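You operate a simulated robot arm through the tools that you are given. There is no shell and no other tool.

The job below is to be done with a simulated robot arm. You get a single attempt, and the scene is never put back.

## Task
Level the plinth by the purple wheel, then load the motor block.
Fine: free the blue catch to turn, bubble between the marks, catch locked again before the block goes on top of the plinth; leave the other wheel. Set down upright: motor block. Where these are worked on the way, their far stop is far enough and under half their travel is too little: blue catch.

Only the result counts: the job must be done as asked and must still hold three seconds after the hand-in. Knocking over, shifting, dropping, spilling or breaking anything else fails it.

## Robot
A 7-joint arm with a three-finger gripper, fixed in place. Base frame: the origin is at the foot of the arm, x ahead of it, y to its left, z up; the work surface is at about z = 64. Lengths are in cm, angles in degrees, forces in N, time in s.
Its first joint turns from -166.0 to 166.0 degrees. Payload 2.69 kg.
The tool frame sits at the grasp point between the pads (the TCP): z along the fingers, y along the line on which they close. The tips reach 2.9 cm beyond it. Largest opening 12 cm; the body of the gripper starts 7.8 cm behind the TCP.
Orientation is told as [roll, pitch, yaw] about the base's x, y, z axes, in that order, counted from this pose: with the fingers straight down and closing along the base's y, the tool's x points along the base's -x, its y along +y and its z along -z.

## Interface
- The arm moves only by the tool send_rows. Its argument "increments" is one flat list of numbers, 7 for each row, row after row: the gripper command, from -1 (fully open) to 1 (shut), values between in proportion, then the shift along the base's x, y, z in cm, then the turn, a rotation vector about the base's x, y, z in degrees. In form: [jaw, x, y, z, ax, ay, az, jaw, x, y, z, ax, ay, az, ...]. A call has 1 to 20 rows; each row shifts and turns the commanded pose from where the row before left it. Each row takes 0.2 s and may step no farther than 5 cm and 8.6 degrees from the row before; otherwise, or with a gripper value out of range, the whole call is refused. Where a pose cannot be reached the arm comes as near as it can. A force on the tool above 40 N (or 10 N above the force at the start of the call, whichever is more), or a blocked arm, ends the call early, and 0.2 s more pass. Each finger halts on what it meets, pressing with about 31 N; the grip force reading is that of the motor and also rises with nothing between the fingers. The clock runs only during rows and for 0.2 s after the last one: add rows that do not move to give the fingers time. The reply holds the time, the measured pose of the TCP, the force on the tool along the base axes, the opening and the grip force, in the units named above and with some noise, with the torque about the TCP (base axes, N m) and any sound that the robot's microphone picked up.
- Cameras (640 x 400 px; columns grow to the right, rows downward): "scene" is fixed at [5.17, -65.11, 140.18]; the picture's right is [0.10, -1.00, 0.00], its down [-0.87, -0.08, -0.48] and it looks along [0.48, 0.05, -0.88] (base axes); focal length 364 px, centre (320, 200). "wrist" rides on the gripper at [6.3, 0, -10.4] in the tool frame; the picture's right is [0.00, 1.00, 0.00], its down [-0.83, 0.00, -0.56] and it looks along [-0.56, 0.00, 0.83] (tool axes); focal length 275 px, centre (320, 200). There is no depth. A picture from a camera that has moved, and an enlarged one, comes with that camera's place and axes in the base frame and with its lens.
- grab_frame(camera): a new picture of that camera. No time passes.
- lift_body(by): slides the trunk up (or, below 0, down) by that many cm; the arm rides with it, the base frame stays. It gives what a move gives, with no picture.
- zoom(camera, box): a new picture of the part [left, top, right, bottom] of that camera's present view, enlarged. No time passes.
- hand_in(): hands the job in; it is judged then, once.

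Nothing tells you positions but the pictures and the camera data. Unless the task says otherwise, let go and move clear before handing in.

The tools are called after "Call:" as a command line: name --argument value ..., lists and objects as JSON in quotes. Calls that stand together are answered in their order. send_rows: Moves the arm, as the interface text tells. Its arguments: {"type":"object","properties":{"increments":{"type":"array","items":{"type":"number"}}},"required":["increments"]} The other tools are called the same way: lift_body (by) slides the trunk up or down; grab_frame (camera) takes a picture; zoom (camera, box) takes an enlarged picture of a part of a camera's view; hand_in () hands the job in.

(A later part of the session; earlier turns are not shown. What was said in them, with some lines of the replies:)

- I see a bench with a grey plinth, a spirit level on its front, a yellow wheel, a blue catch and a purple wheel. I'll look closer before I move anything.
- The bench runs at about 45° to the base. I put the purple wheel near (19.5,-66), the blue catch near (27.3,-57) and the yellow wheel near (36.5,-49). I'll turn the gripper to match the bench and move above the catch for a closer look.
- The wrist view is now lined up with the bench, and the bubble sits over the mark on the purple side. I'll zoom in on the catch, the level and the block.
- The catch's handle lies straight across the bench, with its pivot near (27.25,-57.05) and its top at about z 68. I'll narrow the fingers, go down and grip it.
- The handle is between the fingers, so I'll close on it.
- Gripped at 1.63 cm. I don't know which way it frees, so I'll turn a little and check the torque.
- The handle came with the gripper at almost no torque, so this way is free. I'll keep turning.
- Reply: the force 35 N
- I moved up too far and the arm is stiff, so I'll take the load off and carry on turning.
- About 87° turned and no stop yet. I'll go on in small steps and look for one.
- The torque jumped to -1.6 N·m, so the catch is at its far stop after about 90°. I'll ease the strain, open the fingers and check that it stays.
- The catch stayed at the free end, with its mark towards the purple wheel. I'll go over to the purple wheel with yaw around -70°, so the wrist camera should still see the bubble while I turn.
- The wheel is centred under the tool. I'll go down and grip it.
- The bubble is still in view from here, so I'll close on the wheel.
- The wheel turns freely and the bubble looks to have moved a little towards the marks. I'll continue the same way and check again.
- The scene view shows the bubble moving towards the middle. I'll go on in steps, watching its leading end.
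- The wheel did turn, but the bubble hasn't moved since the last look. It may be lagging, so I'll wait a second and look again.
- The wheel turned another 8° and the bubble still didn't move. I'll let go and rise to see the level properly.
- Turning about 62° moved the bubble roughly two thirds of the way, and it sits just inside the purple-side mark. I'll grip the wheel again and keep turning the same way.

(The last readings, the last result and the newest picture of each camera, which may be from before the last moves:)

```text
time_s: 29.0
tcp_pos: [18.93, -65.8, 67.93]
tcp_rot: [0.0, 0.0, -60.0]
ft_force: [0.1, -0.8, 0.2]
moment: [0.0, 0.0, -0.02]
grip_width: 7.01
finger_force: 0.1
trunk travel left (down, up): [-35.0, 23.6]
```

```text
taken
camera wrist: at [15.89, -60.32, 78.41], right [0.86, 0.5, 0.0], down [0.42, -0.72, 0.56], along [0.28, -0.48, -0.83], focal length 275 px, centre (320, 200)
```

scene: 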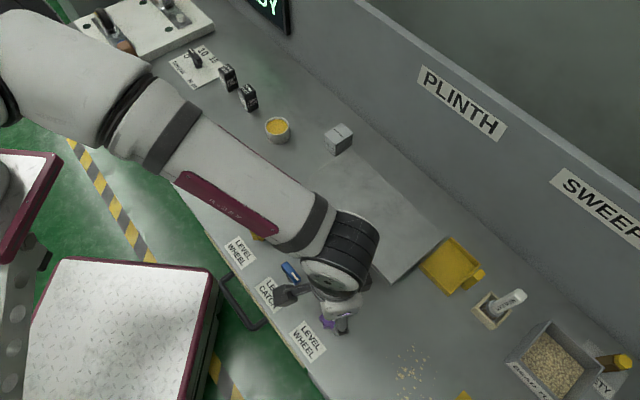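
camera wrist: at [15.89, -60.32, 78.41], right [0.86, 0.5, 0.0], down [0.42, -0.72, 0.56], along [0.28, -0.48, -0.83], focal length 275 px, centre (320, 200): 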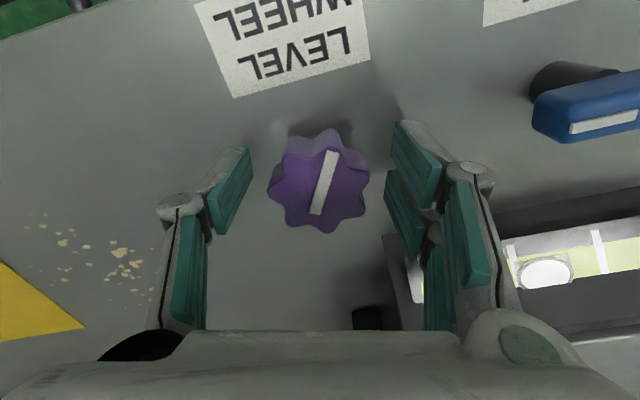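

Call:
send_rows --increments '[1, 0, 0, 0, 0, 0, 0, 1, 0, 0, 0, 0, 0, 0, 1, 0, 0, 0, 0, 0, 0, 1, 0, 0, 0, 0, 0, 5, 1, 0, 0, 0, 0, 0, 5, 1, 0, 0, 0, 0, 0, 0]'

Call:
grab_frame --camera "wrist"

Call:
zoom --camera "scene" --box '[280, 180, 400, 300]'

```text
time_s: 30.4
tcp_pos: [18.92, -65.57, 68.09]
tcp_rot: [0.0, 0.1, -50.0]
ft_force: [-5.7, -4.1, -4.3]
moment: [-0.53, -0.21, -0.01]
grip_width: 4.13
finger_force: 45.7
trunk travel left (down, up): [-35.0, 23.6]
```

```text
taken
camera wrist: at [14.93, -61.0, 78.46], right [0.76, 0.65, 0.0], down [0.54, -0.63, 0.56], along [0.36, -0.42, -0.83], focal length 275 px, centre (320, 200)
```

wrist: 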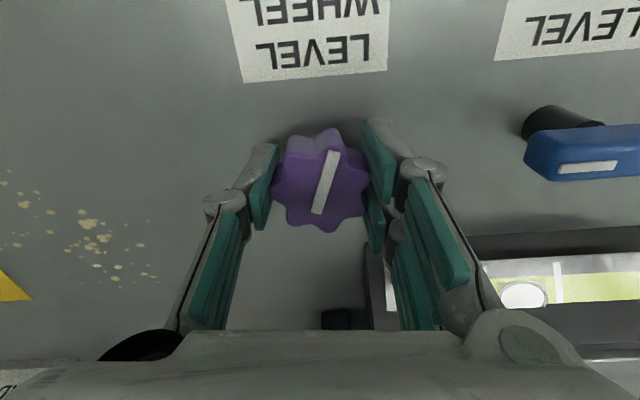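

```text
3.33 times, centred on (340, 240) of scene
camera zoom: at [5.17, -65.11, 140.18], right [0.1, -1.0, 0.0], down [-0.87, -0.08, -0.48], along [0.48, 0.05, -0.88], focal length 1213 px, centre (253, 67)
```

zoom: 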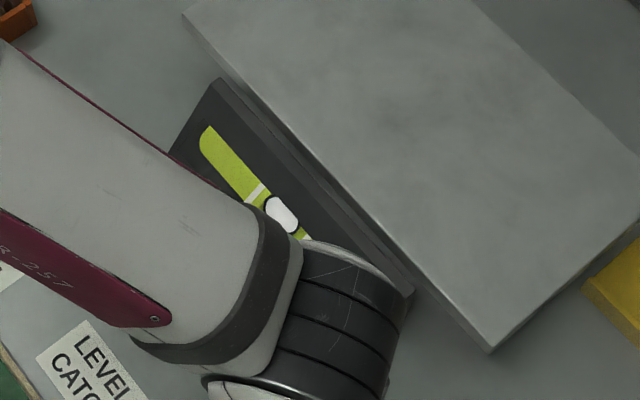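

The bubble now looks close to the middle. I'll let go and check it from directly in front.

Call:
send_rows --increments '[0.2, 0, 0, 0, 0, 0, 0, -0.1, 0, 0, 0, 0, 0, 0, -0.17, 0, 0, 3, 0, 0, 0, -0.17, 0, 0, 4, 0, 0, 0, -0.17, 0, 0, 4, 0, 0, 0, -0.17, 1.65, 1.74, 1.1, 0, 0, 1, -0.17, 1.65, 1.74, 1.1, 0, 0, 1, -0.17, 1.65, 1.74, 1.1, 0, 0, 1, -0.17, 1.65, 1.74, 1.1, 0, 0, 1, -0.17, 1.65, 1.74, 1, 0, 0, 1, -0.17, 0, 0, 0, 0, 0, 0]'

Call:
grab_frame --camera "wrist"

Call:
zoom --camera "wrist" --box '[230, 50, 410, 220]'

```text
time_s: 32.8
tcp_pos: [27.39, -57.1, 84.57]
tcp_rot: [0.1, 0.0, -45.0]
ft_force: [0.3, -1.2, -0.9]
moment: [0.02, 0.01, 0.07]
grip_width: 7.03
finger_force: 0.0
trunk travel left (down, up): [-35.0, 23.6]
```

```text
taken
camera wrist: at [22.87, -52.62, 94.93], right [0.7, 0.71, 0.0], down [0.59, -0.59, 0.56], along [0.4, -0.39, -0.83], focal length 275 px, centre (320, 200)
```

wrist: 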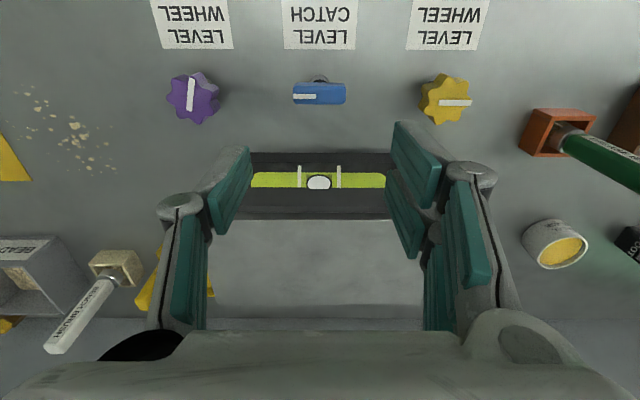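

```text
2.35 times, centred on (320, 135) of wrist
camera zoom: at [22.87, -52.62, 94.93], right [0.7, 0.71, 0.0], down [0.59, -0.59, 0.56], along [0.4, -0.39, -0.83], focal length 648 px, centre (320, 353)
```

zoom: 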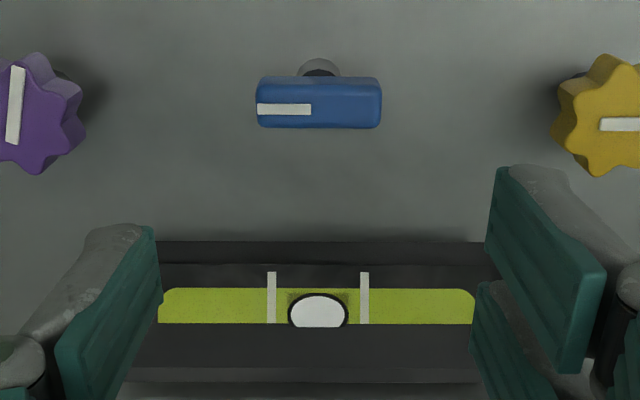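

The bubble is centred between the marks. Next I'll turn the gripper to +45° over the catch, go down and turn it back to locked.

Call:
send_rows --increments '[0.1, 0, 0, 0, 0, 0, 8.2, 0.1, 0, 0, 0, 0, 0, 8.2, 0.1, 0, 0, 0, 0, 0, 8.2, 0.1, 0, 0, 0, 0, 0, 8.2, 0.1, 0, 0, 0, 0, 0, 8.2, 0.1, 0, 0, 0, 0, 0, 8.2, 0.1, 0, 0, 0, 0, 0, 8.2, 0.1, 0, 0, 0, 0, 0, 8.2, 0.1, 0, 0, 0, 0, 0, 8.2, 0.1, 0, 0, 0, 0, 0, 8.2, 0.1, 0, 0, 0, 0, 0, 8.2, 0.1, -0.03, 0.13, -4, 0, 0, 0, 0.1, 0, 0, -4, 0, 0, 0, 0.1, 0, 0, 0, 0, 0, 0]'

Call:
grab_frame --camera "wrist"

```text
time_s: 35.8
tcp_pos: [27.21, -56.98, 76.44]
tcp_rot: [0.0, 0.1, 45.2]
ft_force: [0.1, -0.5, 0.1]
moment: [-0.02, -0.02, 0.02]
grip_width: 5.39
finger_force: 0.2
trunk travel left (down, up): [-35.0, 23.6]
```

```text
taken
camera wrist: at [22.82, -61.52, 86.75], right [-0.71, 0.7, 0.0], down [0.58, 0.59, 0.56], along [0.39, 0.4, -0.83], focal length 275 px, centre (320, 200)
```

wrist: 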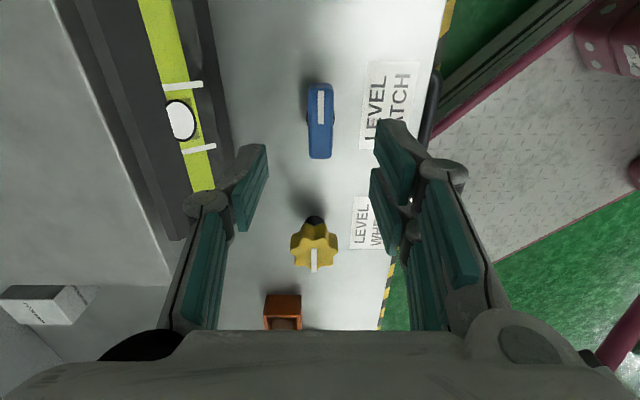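

Call:
send_rows --increments '[0.1, 0, 0, -4, 0, 0, 0, 0.1, 0, 0, -2.75, 0, 0, 0, 0.1, 0, 0, -1.5, 0, 0, 0, 0.1, 0, 0, 0, 0, 0, 0, 1, 0, 0, 0, 0, 0, 0, 1, 0, 0, 0, 0, 0, 0, 1, 0, 0, 0, 0, 0, 0]'

Call:
grab_frame --camera "wrist"

```text
time_s: 37.4
tcp_pos: [27.26, -56.86, 68.26]
tcp_rot: [0.0, 0.1, 45.2]
ft_force: [-2.0, 0.7, -0.3]
moment: [-0.09, 0.11, -0.18]
grip_width: 1.64
finger_force: 42.5
trunk travel left (down, up): [-35.0, 23.6]
```

```text
taken
camera wrist: at [22.81, -61.46, 78.58], right [-0.71, 0.7, 0.0], down [0.58, 0.59, 0.56], along [0.39, 0.4, -0.83], focal length 275 px, centre (320, 200)
```

wrist: 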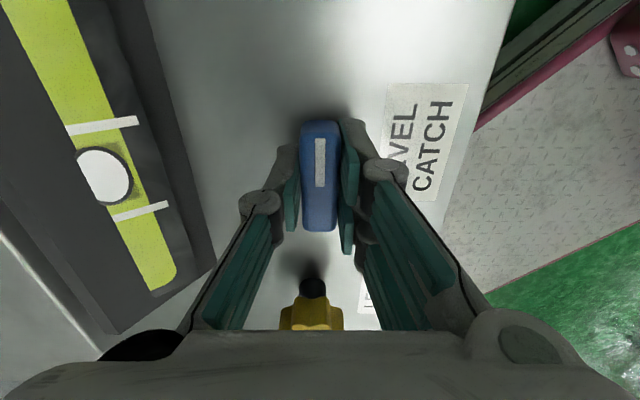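

The catch is gripped, so I'll turn it back towards the locked stop.

Call:
send_rows --increments '[1, 0, 0, 0, 0, 0, -6, 1, 0, 0, 0, 0, 0, -6, 1, 0, 0, 0, 0, 0, -6, 1, 0, 0, 0, 0, 0, -6, 1, 0, 0, 0, 0, 0, -6, 1, 0, 0, 0, 0, 0, 0]'

```text
time_s: 38.8
tcp_pos: [27.26, -56.91, 68.33]
tcp_rot: [0.0, 0.0, 15.2]
ft_force: [-2.6, -0.6, -5.0]
moment: [-0.04, 0.11, 0.01]
grip_width: 1.62
finger_force: 42.3
trunk travel left (down, up): [-35.0, 23.6]
```

Call:
send_rows --increments '[1, 0, 0, 0, 0, 0, -6, 1, 0, 0, 0, 0, 0, -6, 1, 0, 0, 0, 0, 0, -6, 1, 0, 0, 0, 0, 0, -6, 1, 0, 0, 0, 0, 0, -6, 1, 0, 0, 0, 0, 0, 0]'

```text
time_s: 40.2
tcp_pos: [27.17, -56.9, 68.14]
tcp_rot: [0.0, 0.1, -14.9]
ft_force: [-3.0, -3.7, -11.9]
moment: [-0.18, -0.11, 0.03]
grip_width: 1.65
finger_force: 42.1
trunk travel left (down, up): [-35.0, 23.6]
```

Call:
send_rows --increments '[1, 0, 0, -0.03, 0, 0, -6, 1, 0, 0, 0, 0, 0, -6, 1, 0, 0, 0, 0, 0, -6, 1, 0, 0, 0, 0, 0, -6, 1, 0, 0, 0, 0, 0, -5, 1, 0, 0, 0, 0, 0, 0]'

Call:
grab_frame --camera "wrist"

```text
time_s: 41.6
tcp_pos: [27.34, -56.88, 68.15]
tcp_rot: [0.0, 0.0, -43.9]
ft_force: [-1.8, -3.9, -5.4]
moment: [0.05, 0.16, -0.07]
grip_width: 1.65
finger_force: 42.0
trunk travel left (down, up): [-35.0, 23.6]
```

```text
taken
camera wrist: at [22.68, -52.66, 78.59], right [0.69, 0.72, 0.0], down [0.6, -0.57, 0.56], along [0.4, -0.38, -0.83], focal length 275 px, centre (320, 200)
```

wrist: 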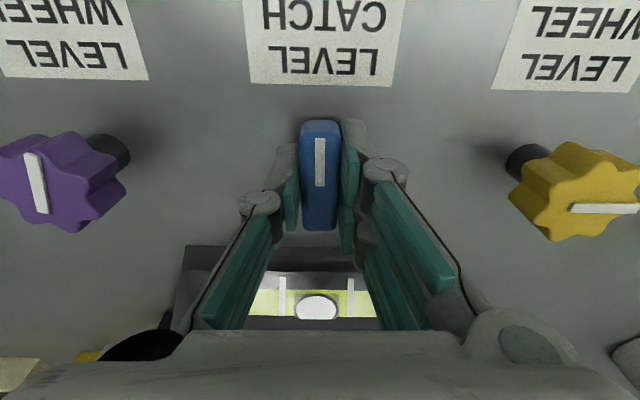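

Call:
send_rows --increments '[1, 0, 0, 0, 0, 0, -2, 1, 0, 0, 0, 0, 0, -2, 1, 0, 0, 0, 0, 0, 0]'

```text
time_s: 42.4
tcp_pos: [27.29, -56.9, 68.37]
tcp_rot: [0.0, 0.0, -47.9]
ft_force: [-2.2, -3.8, -2.9]
moment: [0.25, 0.4, 1.48]
grip_width: 1.68
finger_force: 42.7
trunk travel left (down, up): [-35.0, 23.6]
```

The torque rose to +1.5 N·m, so the catch is at the locked stop. I'll ease off, release, rise and check it.

Call:
send_rows --increments '[1, 0, 0, 0, 0, 0, 2.8, 0.4, 0, 0, 0, 0, 0, 0, 0.1, 0, 0, 0, 0, 0, 0, 0.1, 0, 0, 3, 0, 0, 0, 0.1, 0, 0, 4, 0, 0, 0, -0.5, 0, 0, 5, 0, 0, 0, -1, 0, 0, 4.5, 0, 0, 0, -1, 0, 0, 0, 0, 0, 0, -1, 0, 0, 0, 0, 0, 0]'

Call:
grab_frame --camera "wrist"

Call:
zoom --camera "wrist" --box '[230, 50, 410, 220]'

Call:
zoom --camera "wrist" --box '[180, 190, 480, 340]'

```text
time_s: 44.4
tcp_pos: [27.24, -57.0, 84.77]
tcp_rot: [0.0, 0.0, -45.1]
ft_force: [0.1, 0.2, -0.1]
moment: [0.01, 0.02, 0.01]
grip_width: 12.02
finger_force: 0.1
trunk travel left (down, up): [-35.0, 23.6]
```

```text
taken
camera wrist: at [22.74, -52.59, 95.09], right [0.7, 0.71, 0.0], down [0.59, -0.59, 0.56], along [0.39, -0.39, -0.83], focal length 275 px, centre (320, 200)
```

wrist: 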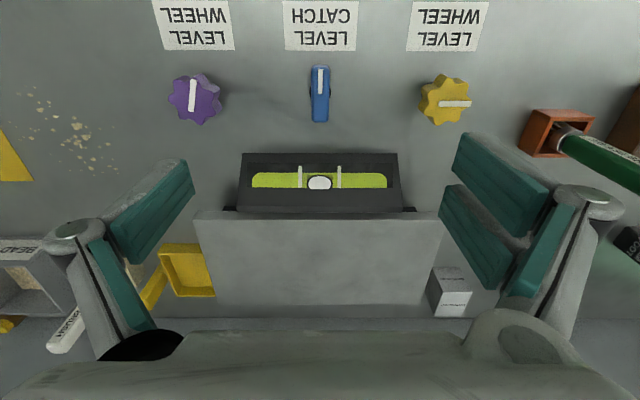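

```text
2.35 times, centred on (320, 135) of wrist
camera zoom: at [22.74, -52.59, 95.09], right [0.7, 0.71, 0.0], down [0.59, -0.59, 0.56], along [0.39, -0.39, -0.83], focal length 648 px, centre (320, 353)
```

zoom: 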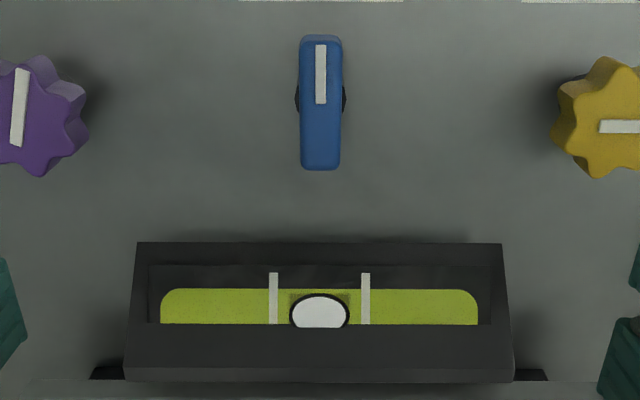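

```text
2.13 times, centred on (330, 265) of wrist
camera zoom: at [22.74, -52.59, 95.09], right [0.7, 0.71, 0.0], down [0.59, -0.59, 0.56], along [0.39, -0.39, -0.83], focal length 587 px, centre (299, 61)
```

zoom: 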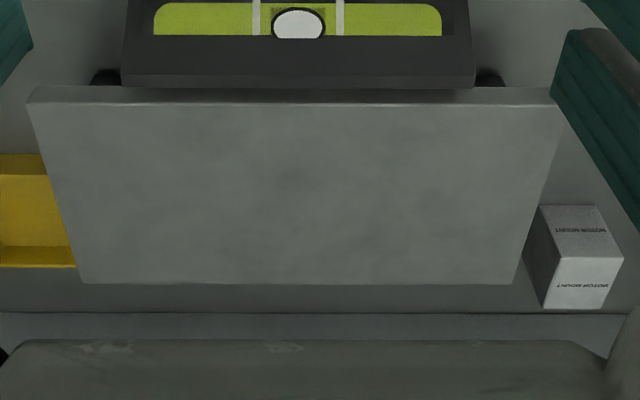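

The catch is locked with its mark at the front, and the bubble is still centred. I put the motor block at about (63.2,-64.2), aligned with the bench, with its top at z≈68.8. The plinth top is at z≈69.5. I'll move over the block.

Call:
send_rows --increments '[-1, 4.49, -0.9125, 0.3, 0, 0, 0, -0.5, 4.49, -0.9125, 0.3, 0, 0, 0, -0.1, 4.49, -0.9125, 0.3, 0, 0, 0, -0.1, 4.49, -0.9125, 0.3, 0, 0, 0, -0.1, 4.49, -0.9125, 0, 0, 0, 0, -0.1, 4.49, -0.9125, 0, 0, 0, 0, -0.1, 4.49, -0.9125, 0, 0, 0, 0, -0.1, 4.49, -0.9125, 0, 0, 0, 0, -0.1, 0, 0, 0, 0, 0, 0]'

Call:
grab_frame --camera "wrist"

Call:
grab_frame --camera "scene"

```text
time_s: 46.4
tcp_pos: [63.23, -64.13, 86.04]
tcp_rot: [-0.1, 0.0, -44.9]
ft_force: [-0.1, 0.2, -1.0]
moment: [-0.01, 0.03, 0.0]
grip_width: 6.59
finger_force: 0.2
trunk travel left (down, up): [-35.0, 23.6]
```

```text
taken
camera wrist: at [58.79, -59.79, 96.26], right [0.7, 0.71, 0.0], down [0.59, -0.59, 0.56], along [0.39, -0.39, -0.83], focal length 275 px, centre (320, 200)
```

wrist: 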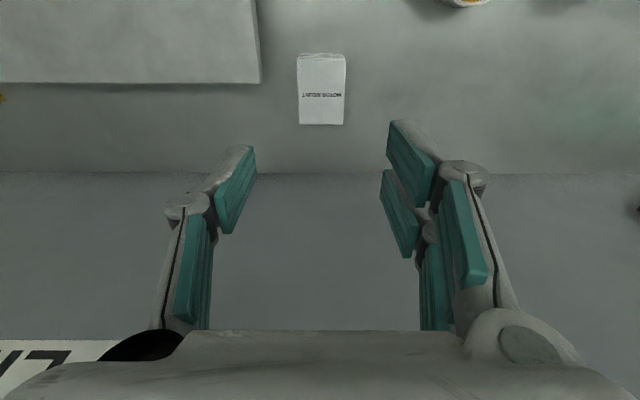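

```text
taken
```

scene: 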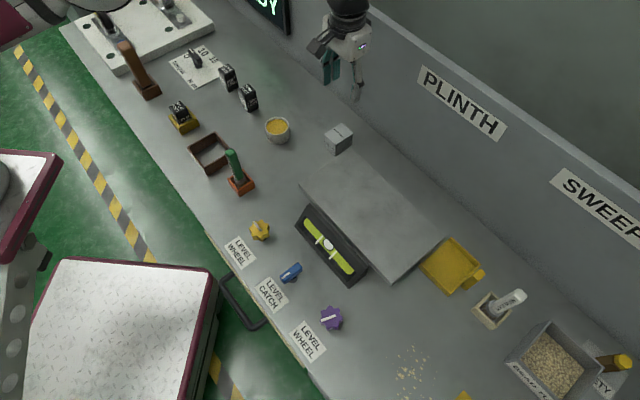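

If I close along the bench, the finger knuckles would come close to the plinth's edge. I'll turn the gripper by +90° and grip the block front to back, where there is free space.

Call:
send_rows --increments '[-0.33, -0.18, 0.32, 0, 0, 0, 8.2, -0.33, 0, 0, 0, 0, 0, 8.2, -0.33, 0, 0, 0, 0, 0, 8.2, -0.33, 0, 0, 0, 0, 0, 8.2, -0.33, 0, 0, 0, 0, 0, 8.2, -0.33, 0, 0, 0, 0, 0, 8.2, -0.33, 0, 0, 0, 0, 0, 8.2, -0.33, 0, 0, 0, 0, 0, 8.2, -0.33, 0, 0, 0, 0, 0, 8.2, -0.33, 0, 0, 0, 0, 0, 8.2, -0.33, 0, 0, 0, 0, 0, 8.0, -0.33, 0, 0, 0, 0, 0, 0]'

Call:
grab_frame --camera "wrist"

Call:
grab_frame --camera "scene"

```text
time_s: 49.0
tcp_pos: [63.18, -63.99, 85.93]
tcp_rot: [0.1, 0.0, 45.1]
ft_force: [-0.1, -0.3, -0.3]
moment: [-0.02, -0.02, -0.01]
grip_width: 7.96
finger_force: 0.0
trunk travel left (down, up): [-35.0, 23.6]
```

```text
taken
camera wrist: at [58.62, -68.42, 96.27], right [-0.71, 0.7, 0.0], down [0.58, 0.59, 0.56], along [0.39, 0.4, -0.83], focal length 275 px, centre (320, 200)
```

wrist: 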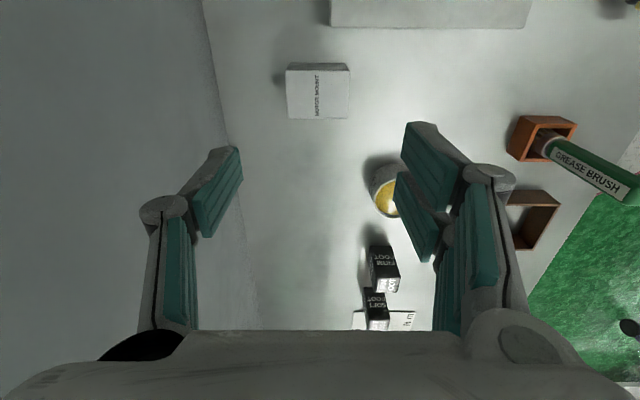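

```text
taken
```

scene: 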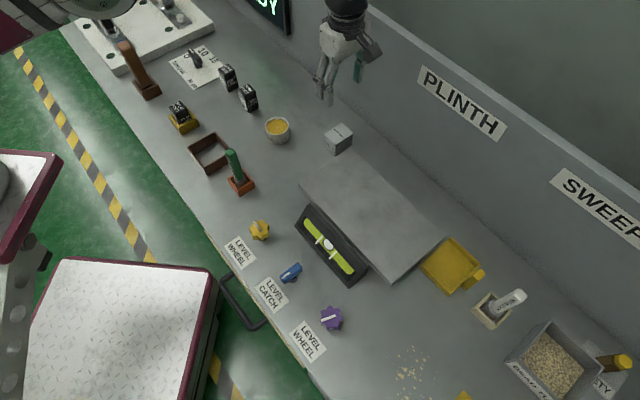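

Call:
zoom --camera "wrist" --box '[260, 40, 380, 140]'

```text
4.00 times, centred on (320, 90) of wrist
camera zoom: at [58.62, -68.42, 96.27], right [-0.71, 0.7, 0.0], down [0.58, 0.59, 0.56], along [0.39, 0.4, -0.83], focal length 1101 px, centre (320, 640)
```

zoom: 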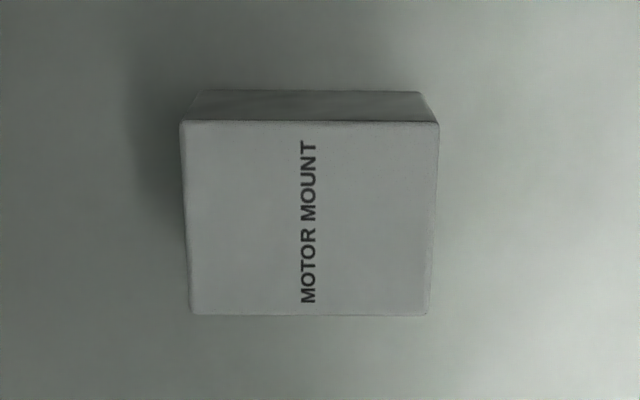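

Call:
send_rows --increments '[-0.33, 0.1, -0.24, -4, 0, 0, 0, -0.33, 0, 0, -4, 0, 0, 0, -0.33, 0, 0, -4, 0, 0, 0, -0.33, 0, 0, 0, 0, 0, 0]'

Call:
grab_frame --camera "wrist"

Call:
zoom --camera "scene" --box '[260, 70, 420, 190]'

```text
time_s: 50.0
tcp_pos: [63.11, -64.16, 73.89]
tcp_rot: [0.0, 0.0, 45.0]
ft_force: [0.3, -0.4, 0.1]
moment: [0.02, 0.0, -0.02]
grip_width: 7.96
finger_force: 0.1
trunk travel left (down, up): [-35.0, 23.6]
```

```text
taken
camera wrist: at [58.7, -68.67, 84.3], right [-0.71, 0.7, 0.0], down [0.58, 0.59, 0.56], along [0.39, 0.39, -0.83], focal length 275 px, centre (320, 200)
```

wrist: 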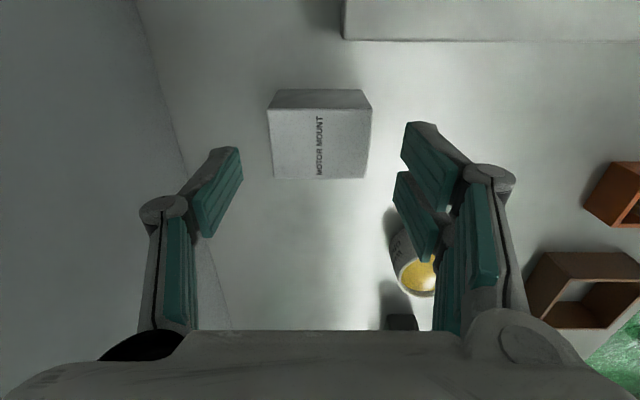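

```text
3.33 times, centred on (340, 130) of scene
camera zoom: at [5.17, -65.11, 140.18], right [0.1, -1.0, 0.0], down [-0.87, -0.08, -0.48], along [0.48, 0.05, -0.88], focal length 1213 px, centre (253, 433)
```

zoom: 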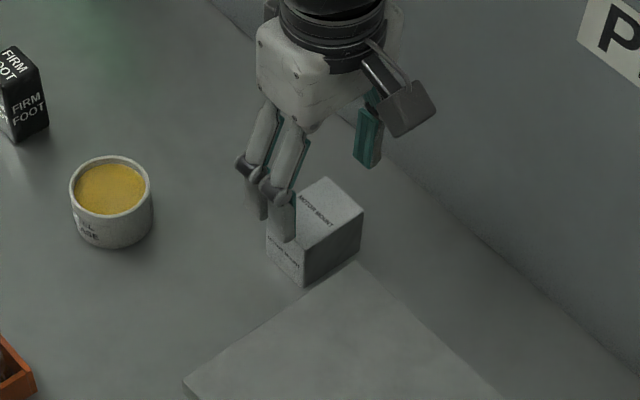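

The block is centred between the fingers. I'll go down and grip it.

Call:
send_rows --increments '[-0.33, 0, 0, -3, 0, 0, 0, -0.33, 0, 0, -2, 0, 0, 0, -0.33, 0, 0, -1.3, 0, 0, 0, -0.33, 0, 0, 0, 0, 0, 0]'

Call:
grab_frame --camera "wrist"

```text
time_s: 51.0
tcp_pos: [63.12, -63.99, 67.59]
tcp_rot: [0.0, 0.0, 45.0]
ft_force: [0.2, -0.3, 0.9]
moment: [0.02, 0.0, 0.0]
grip_width: 7.98
finger_force: 0.0
trunk travel left (down, up): [-35.0, 23.6]
```

```text
taken
camera wrist: at [58.71, -68.67, 77.99], right [-0.71, 0.7, 0.0], down [0.58, 0.59, 0.56], along [0.39, 0.39, -0.83], focal length 275 px, centre (320, 200)
```

wrist: 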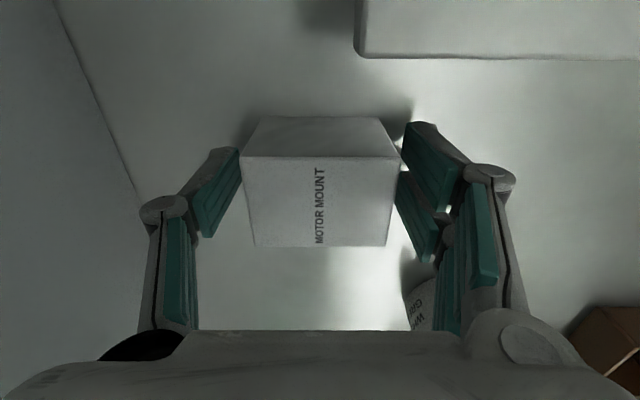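

Call:
send_rows --increments '[0.1, 0, 0, 0, 0, 0, 0, 1, 0, 0, 0, 0, 0, 0, 1, 0, 0, 0, 0, 0, 0, 1, 0, 0, 0, 0, 0, 0]'

```text
time_s: 52.0
tcp_pos: [63.12, -64.16, 67.55]
tcp_rot: [-0.1, 0.0, 45.0]
ft_force: [0.8, -0.1, 2.1]
moment: [0.0, -0.02, 0.02]
grip_width: 5.95
finger_force: 30.9
trunk travel left (down, up): [-35.0, 23.6]
```

The block is gripped at 5.95 cm. I'll lift it slowly and check that it holds.

Call:
send_rows --increments '[1, 0, 0, 0.5, 0, 0, 0, 1, 0, 0, 1, 0, 0, 0, 1, 0, 0, 2, 0, 0, 0, 1, 0, 0, 0, 0, 0, 0]'

Call:
grab_frame --camera "wrist"

```text
time_s: 53.0
tcp_pos: [63.21, -64.11, 71.16]
tcp_rot: [0.0, 0.0, 45.0]
ft_force: [0.3, -0.1, -4.0]
moment: [0.02, 0.02, 0.02]
grip_width: 5.96
finger_force: 30.2
trunk travel left (down, up): [-35.0, 23.6]
```

```text
taken
camera wrist: at [58.7, -68.65, 81.49], right [-0.71, 0.7, 0.0], down [0.59, 0.59, 0.56], along [0.39, 0.4, -0.83], focal length 275 px, centre (320, 200)
```

wrist: 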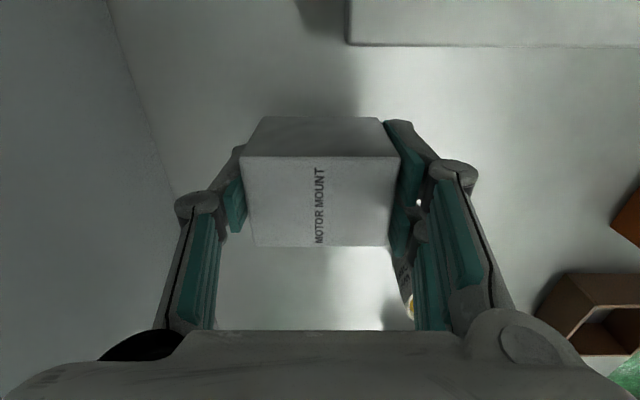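

The block is held and weighs about 4 N. I'll lift it well clear and carry it over the middle of the plinth, near (42.5,-72.3).

Call:
send_rows --increments '[1, 0, 0, 3, 0, 0, 0, 1, 0, 0, 3, 0, 0, 0, 1, 0, 0, 3, 0, 0, 0, 1, -2.3, -0.91, 0, 0, 0, 0, 1, -2.3, -0.91, 0, 0, 0, 0, 1, -2.3, -0.91, 0, 0, 0, 0, 1, -2.3, -0.91, 0, 0, 0, 0, 1, -2.3, -0.91, 0, 0, 0, 0, 1, -2.3, -0.91, 0, 0, 0, 0, 1, -2.3, -0.91, 0, 0, 0, 0, 1, -2.3, -0.91, 0, 0, 0, 0, 1, -2.3, -0.91, 0, 0, 0, 0, 1, 0, 0, 0, 0, 0, 0, 1, 0, 0, 0, 0, 0, 0]'

Call:
grab_frame --camera "wrist"

Call:
grab_frame --camera "scene"

```text
time_s: 56.0
tcp_pos: [42.42, -72.23, 80.07]
tcp_rot: [0.0, 0.0, 44.9]
ft_force: [0.4, -0.1, -5.5]
moment: [-0.04, 0.01, 0.03]
grip_width: 5.97
finger_force: 31.0
trunk travel left (down, up): [-35.0, 23.6]
```

```text
taken
camera wrist: at [37.96, -76.9, 90.49], right [-0.71, 0.7, 0.0], down [0.59, 0.59, 0.56], along [0.39, 0.4, -0.83], focal length 275 px, centre (320, 200)
```

wrist: 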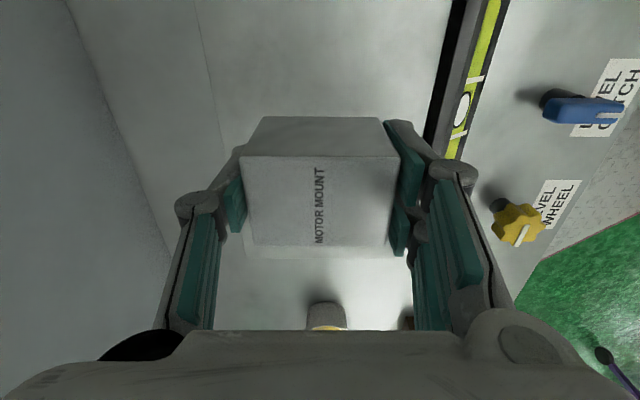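

```text
taken
```

scene: 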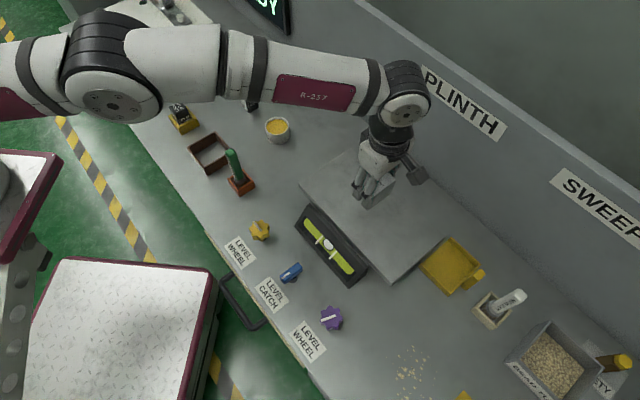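

Call:
send_rows --increments '[1, 0, 0, -2, 0, 0, 0, 1, 0, 0, -2, 0, 0, 0, 1, 0, 0, -1.5, 0, 0, 0, 1, 0, 0, -0.7, 0, 0, 0, 1, 0, 0, 0, 0, 0, 0]'

Call:
zoom --camera "scene" --box '[290, 120, 450, 240]'

```text
time_s: 57.2
tcp_pos: [42.46, -72.29, 74.0]
tcp_rot: [0.0, -0.1, 45.0]
ft_force: [-0.3, 0.4, -4.3]
moment: [-0.01, -0.02, 0.02]
grip_width: 5.99
finger_force: 30.9
trunk travel left (down, up): [-35.0, 23.6]
```

```text
3.33 times, centred on (370, 180) of scene
camera zoom: at [5.17, -65.11, 140.18], right [0.1, -1.0, 0.0], down [-0.87, -0.08, -0.48], along [0.48, 0.05, -0.88], focal length 1213 px, centre (153, 267)
```

zoom: 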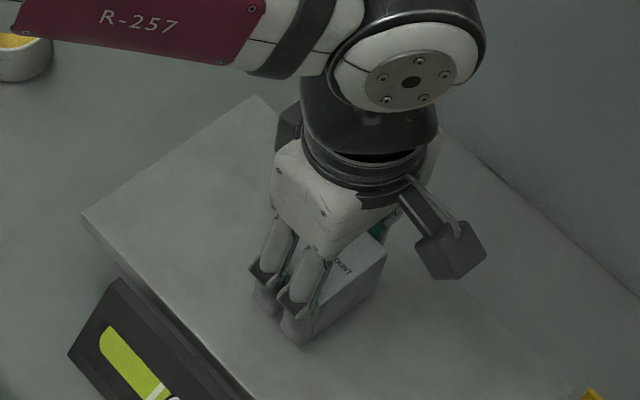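

The block is just above the plinth. I'll lower it in small steps until it touches.

Call:
send_rows --increments '[1, 0, 0, -0.2, 0, 0, 0, 1, 0, 0, -0.2, 0, 0, 0, 1, 0, 0, -0.15, 0, 0, 0, 1, 0, 0, 0, 0, 0, 0]'

```text
time_s: 58.2
tcp_pos: [42.53, -72.35, 73.4]
tcp_rot: [0.0, 0.0, 45.0]
ft_force: [0.7, 1.0, 3.1]
moment: [0.22, -0.05, 0.02]
grip_width: 5.98
finger_force: 30.9
trunk travel left (down, up): [-35.0, 23.6]
```

It has touched: Fz went from -4.3 to +3.1 N. I'll release gently.

Call:
send_rows --increments '[-0.05, 0, 0, 0, 0, 0, 0, -0.2, 0, 0, 0, 0, 0, 0, -0.33, 0, 0, 0, 0, 0, 0, -0.33, 0, 0, 0, 0, 0, 0]'

Call:
grab_frame --camera "wrist"

```text
time_s: 59.2
tcp_pos: [42.38, -72.26, 73.42]
tcp_rot: [-0.1, 0.0, 45.1]
ft_force: [-0.6, -0.3, 0.0]
moment: [0.0, -0.04, -0.01]
grip_width: 7.98
finger_force: 0.0
trunk travel left (down, up): [-35.0, 23.6]
```

```text
taken
camera wrist: at [37.98, -76.87, 83.74], right [-0.71, 0.7, 0.0], down [0.59, 0.59, 0.56], along [0.39, 0.4, -0.83], focal length 275 px, centre (320, 200)
```

wrist: 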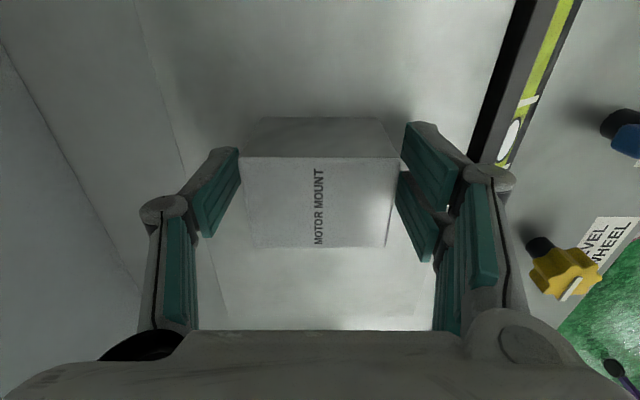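

Call:
send_rows --increments '[-0.33, 0, 0, 2, 0, 0, 0, -0.33, 0, 0, 3, 0, 0, 0, -0.33, 0, 0, 4, 0, 0, 0, -0.33, 0, 0, 4, 0, 0, 0, -0.33, 0, 0, 4, 0, 0, 0, -0.33, 0, 0, 4, 0, 0, 0, -0.33, 0, 0, 0, 0, 0, 0]'

Call:
grab_frame --camera "scene"

Call:
zoom --camera "scene" --box '[240, 180, 400, 300]'

Call:
grab_frame --camera "wrist"

```text
time_s: 60.8
tcp_pos: [42.46, -72.23, 94.31]
tcp_rot: [0.1, -0.1, 45.0]
ft_force: [0.2, 0.3, 0.5]
moment: [0.02, 0.0, -0.01]
grip_width: 8.0
finger_force: 0.0
trunk travel left (down, up): [-35.0, 23.6]
```

```text
taken
```

scene: 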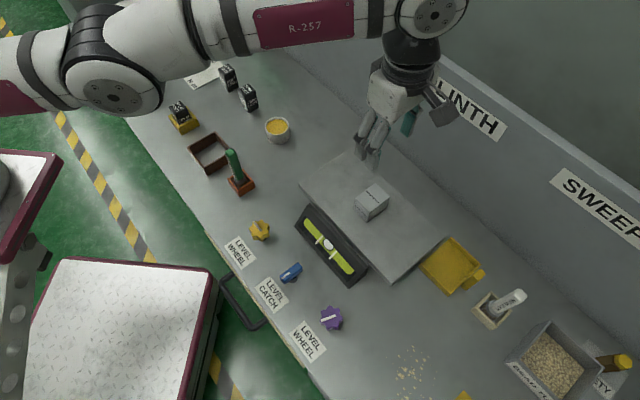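

```text
3.33 times, centred on (320, 240) of scene
camera zoom: at [5.17, -65.11, 140.18], right [0.1, -1.0, 0.0], down [-0.87, -0.08, -0.48], along [0.48, 0.05, -0.88], focal length 1213 px, centre (320, 67)
```

zoom: 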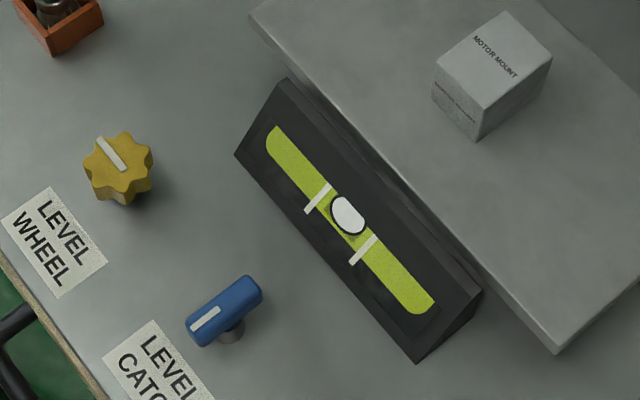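

```text
taken
camera wrist: at [37.95, -76.85, 104.69], right [-0.71, 0.7, 0.0], down [0.58, 0.59, 0.56], along [0.39, 0.39, -0.83], focal length 275 px, centre (320, 200)
```

wrist: 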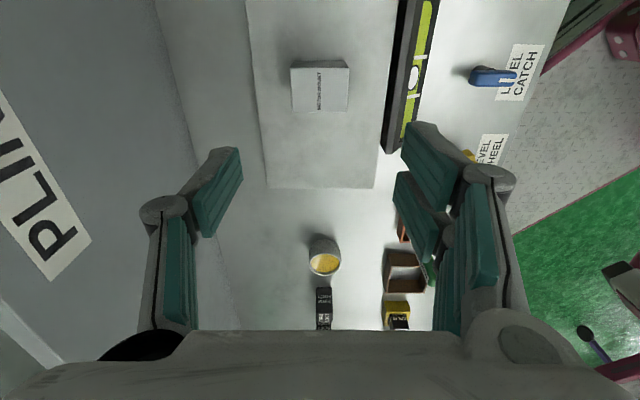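

The motor block stands upright in the middle of the plinth and the bubble is centred between the marks. The catch is locked, the yellow wheel hasn't been touched and the arm is clear, so I'll hand in.

Call:
hand_in

```text
The job is handed in.
```

The plinth is level and the motor block stands upright on the middle of it. The job has been handed in, but I haven't been told the verdict.

- **Blue catch:** I turned it about 90° to its far stop to free the wheel. I then turned it back to its locked stop before lifting the block.
- **Purple wheel:** I turned it about 70° in total. Partway through, the bubble stopped moving although the wheel was still turning. After I gripped the wheel again, another 10° brought it to the middle.
- **Bubble:** It was centred between the marks with the catch locked, and still centred with the block on top.
- **Motor block:** The only matching block is labelled "MOTOR MOUNT", so I took that to be the motor block. It stayed put when I let go.
- **Everything else:** I left the yellow wheel alone, and nothing else looked moved in the last pictures. The gripper was well clear at hand-in.
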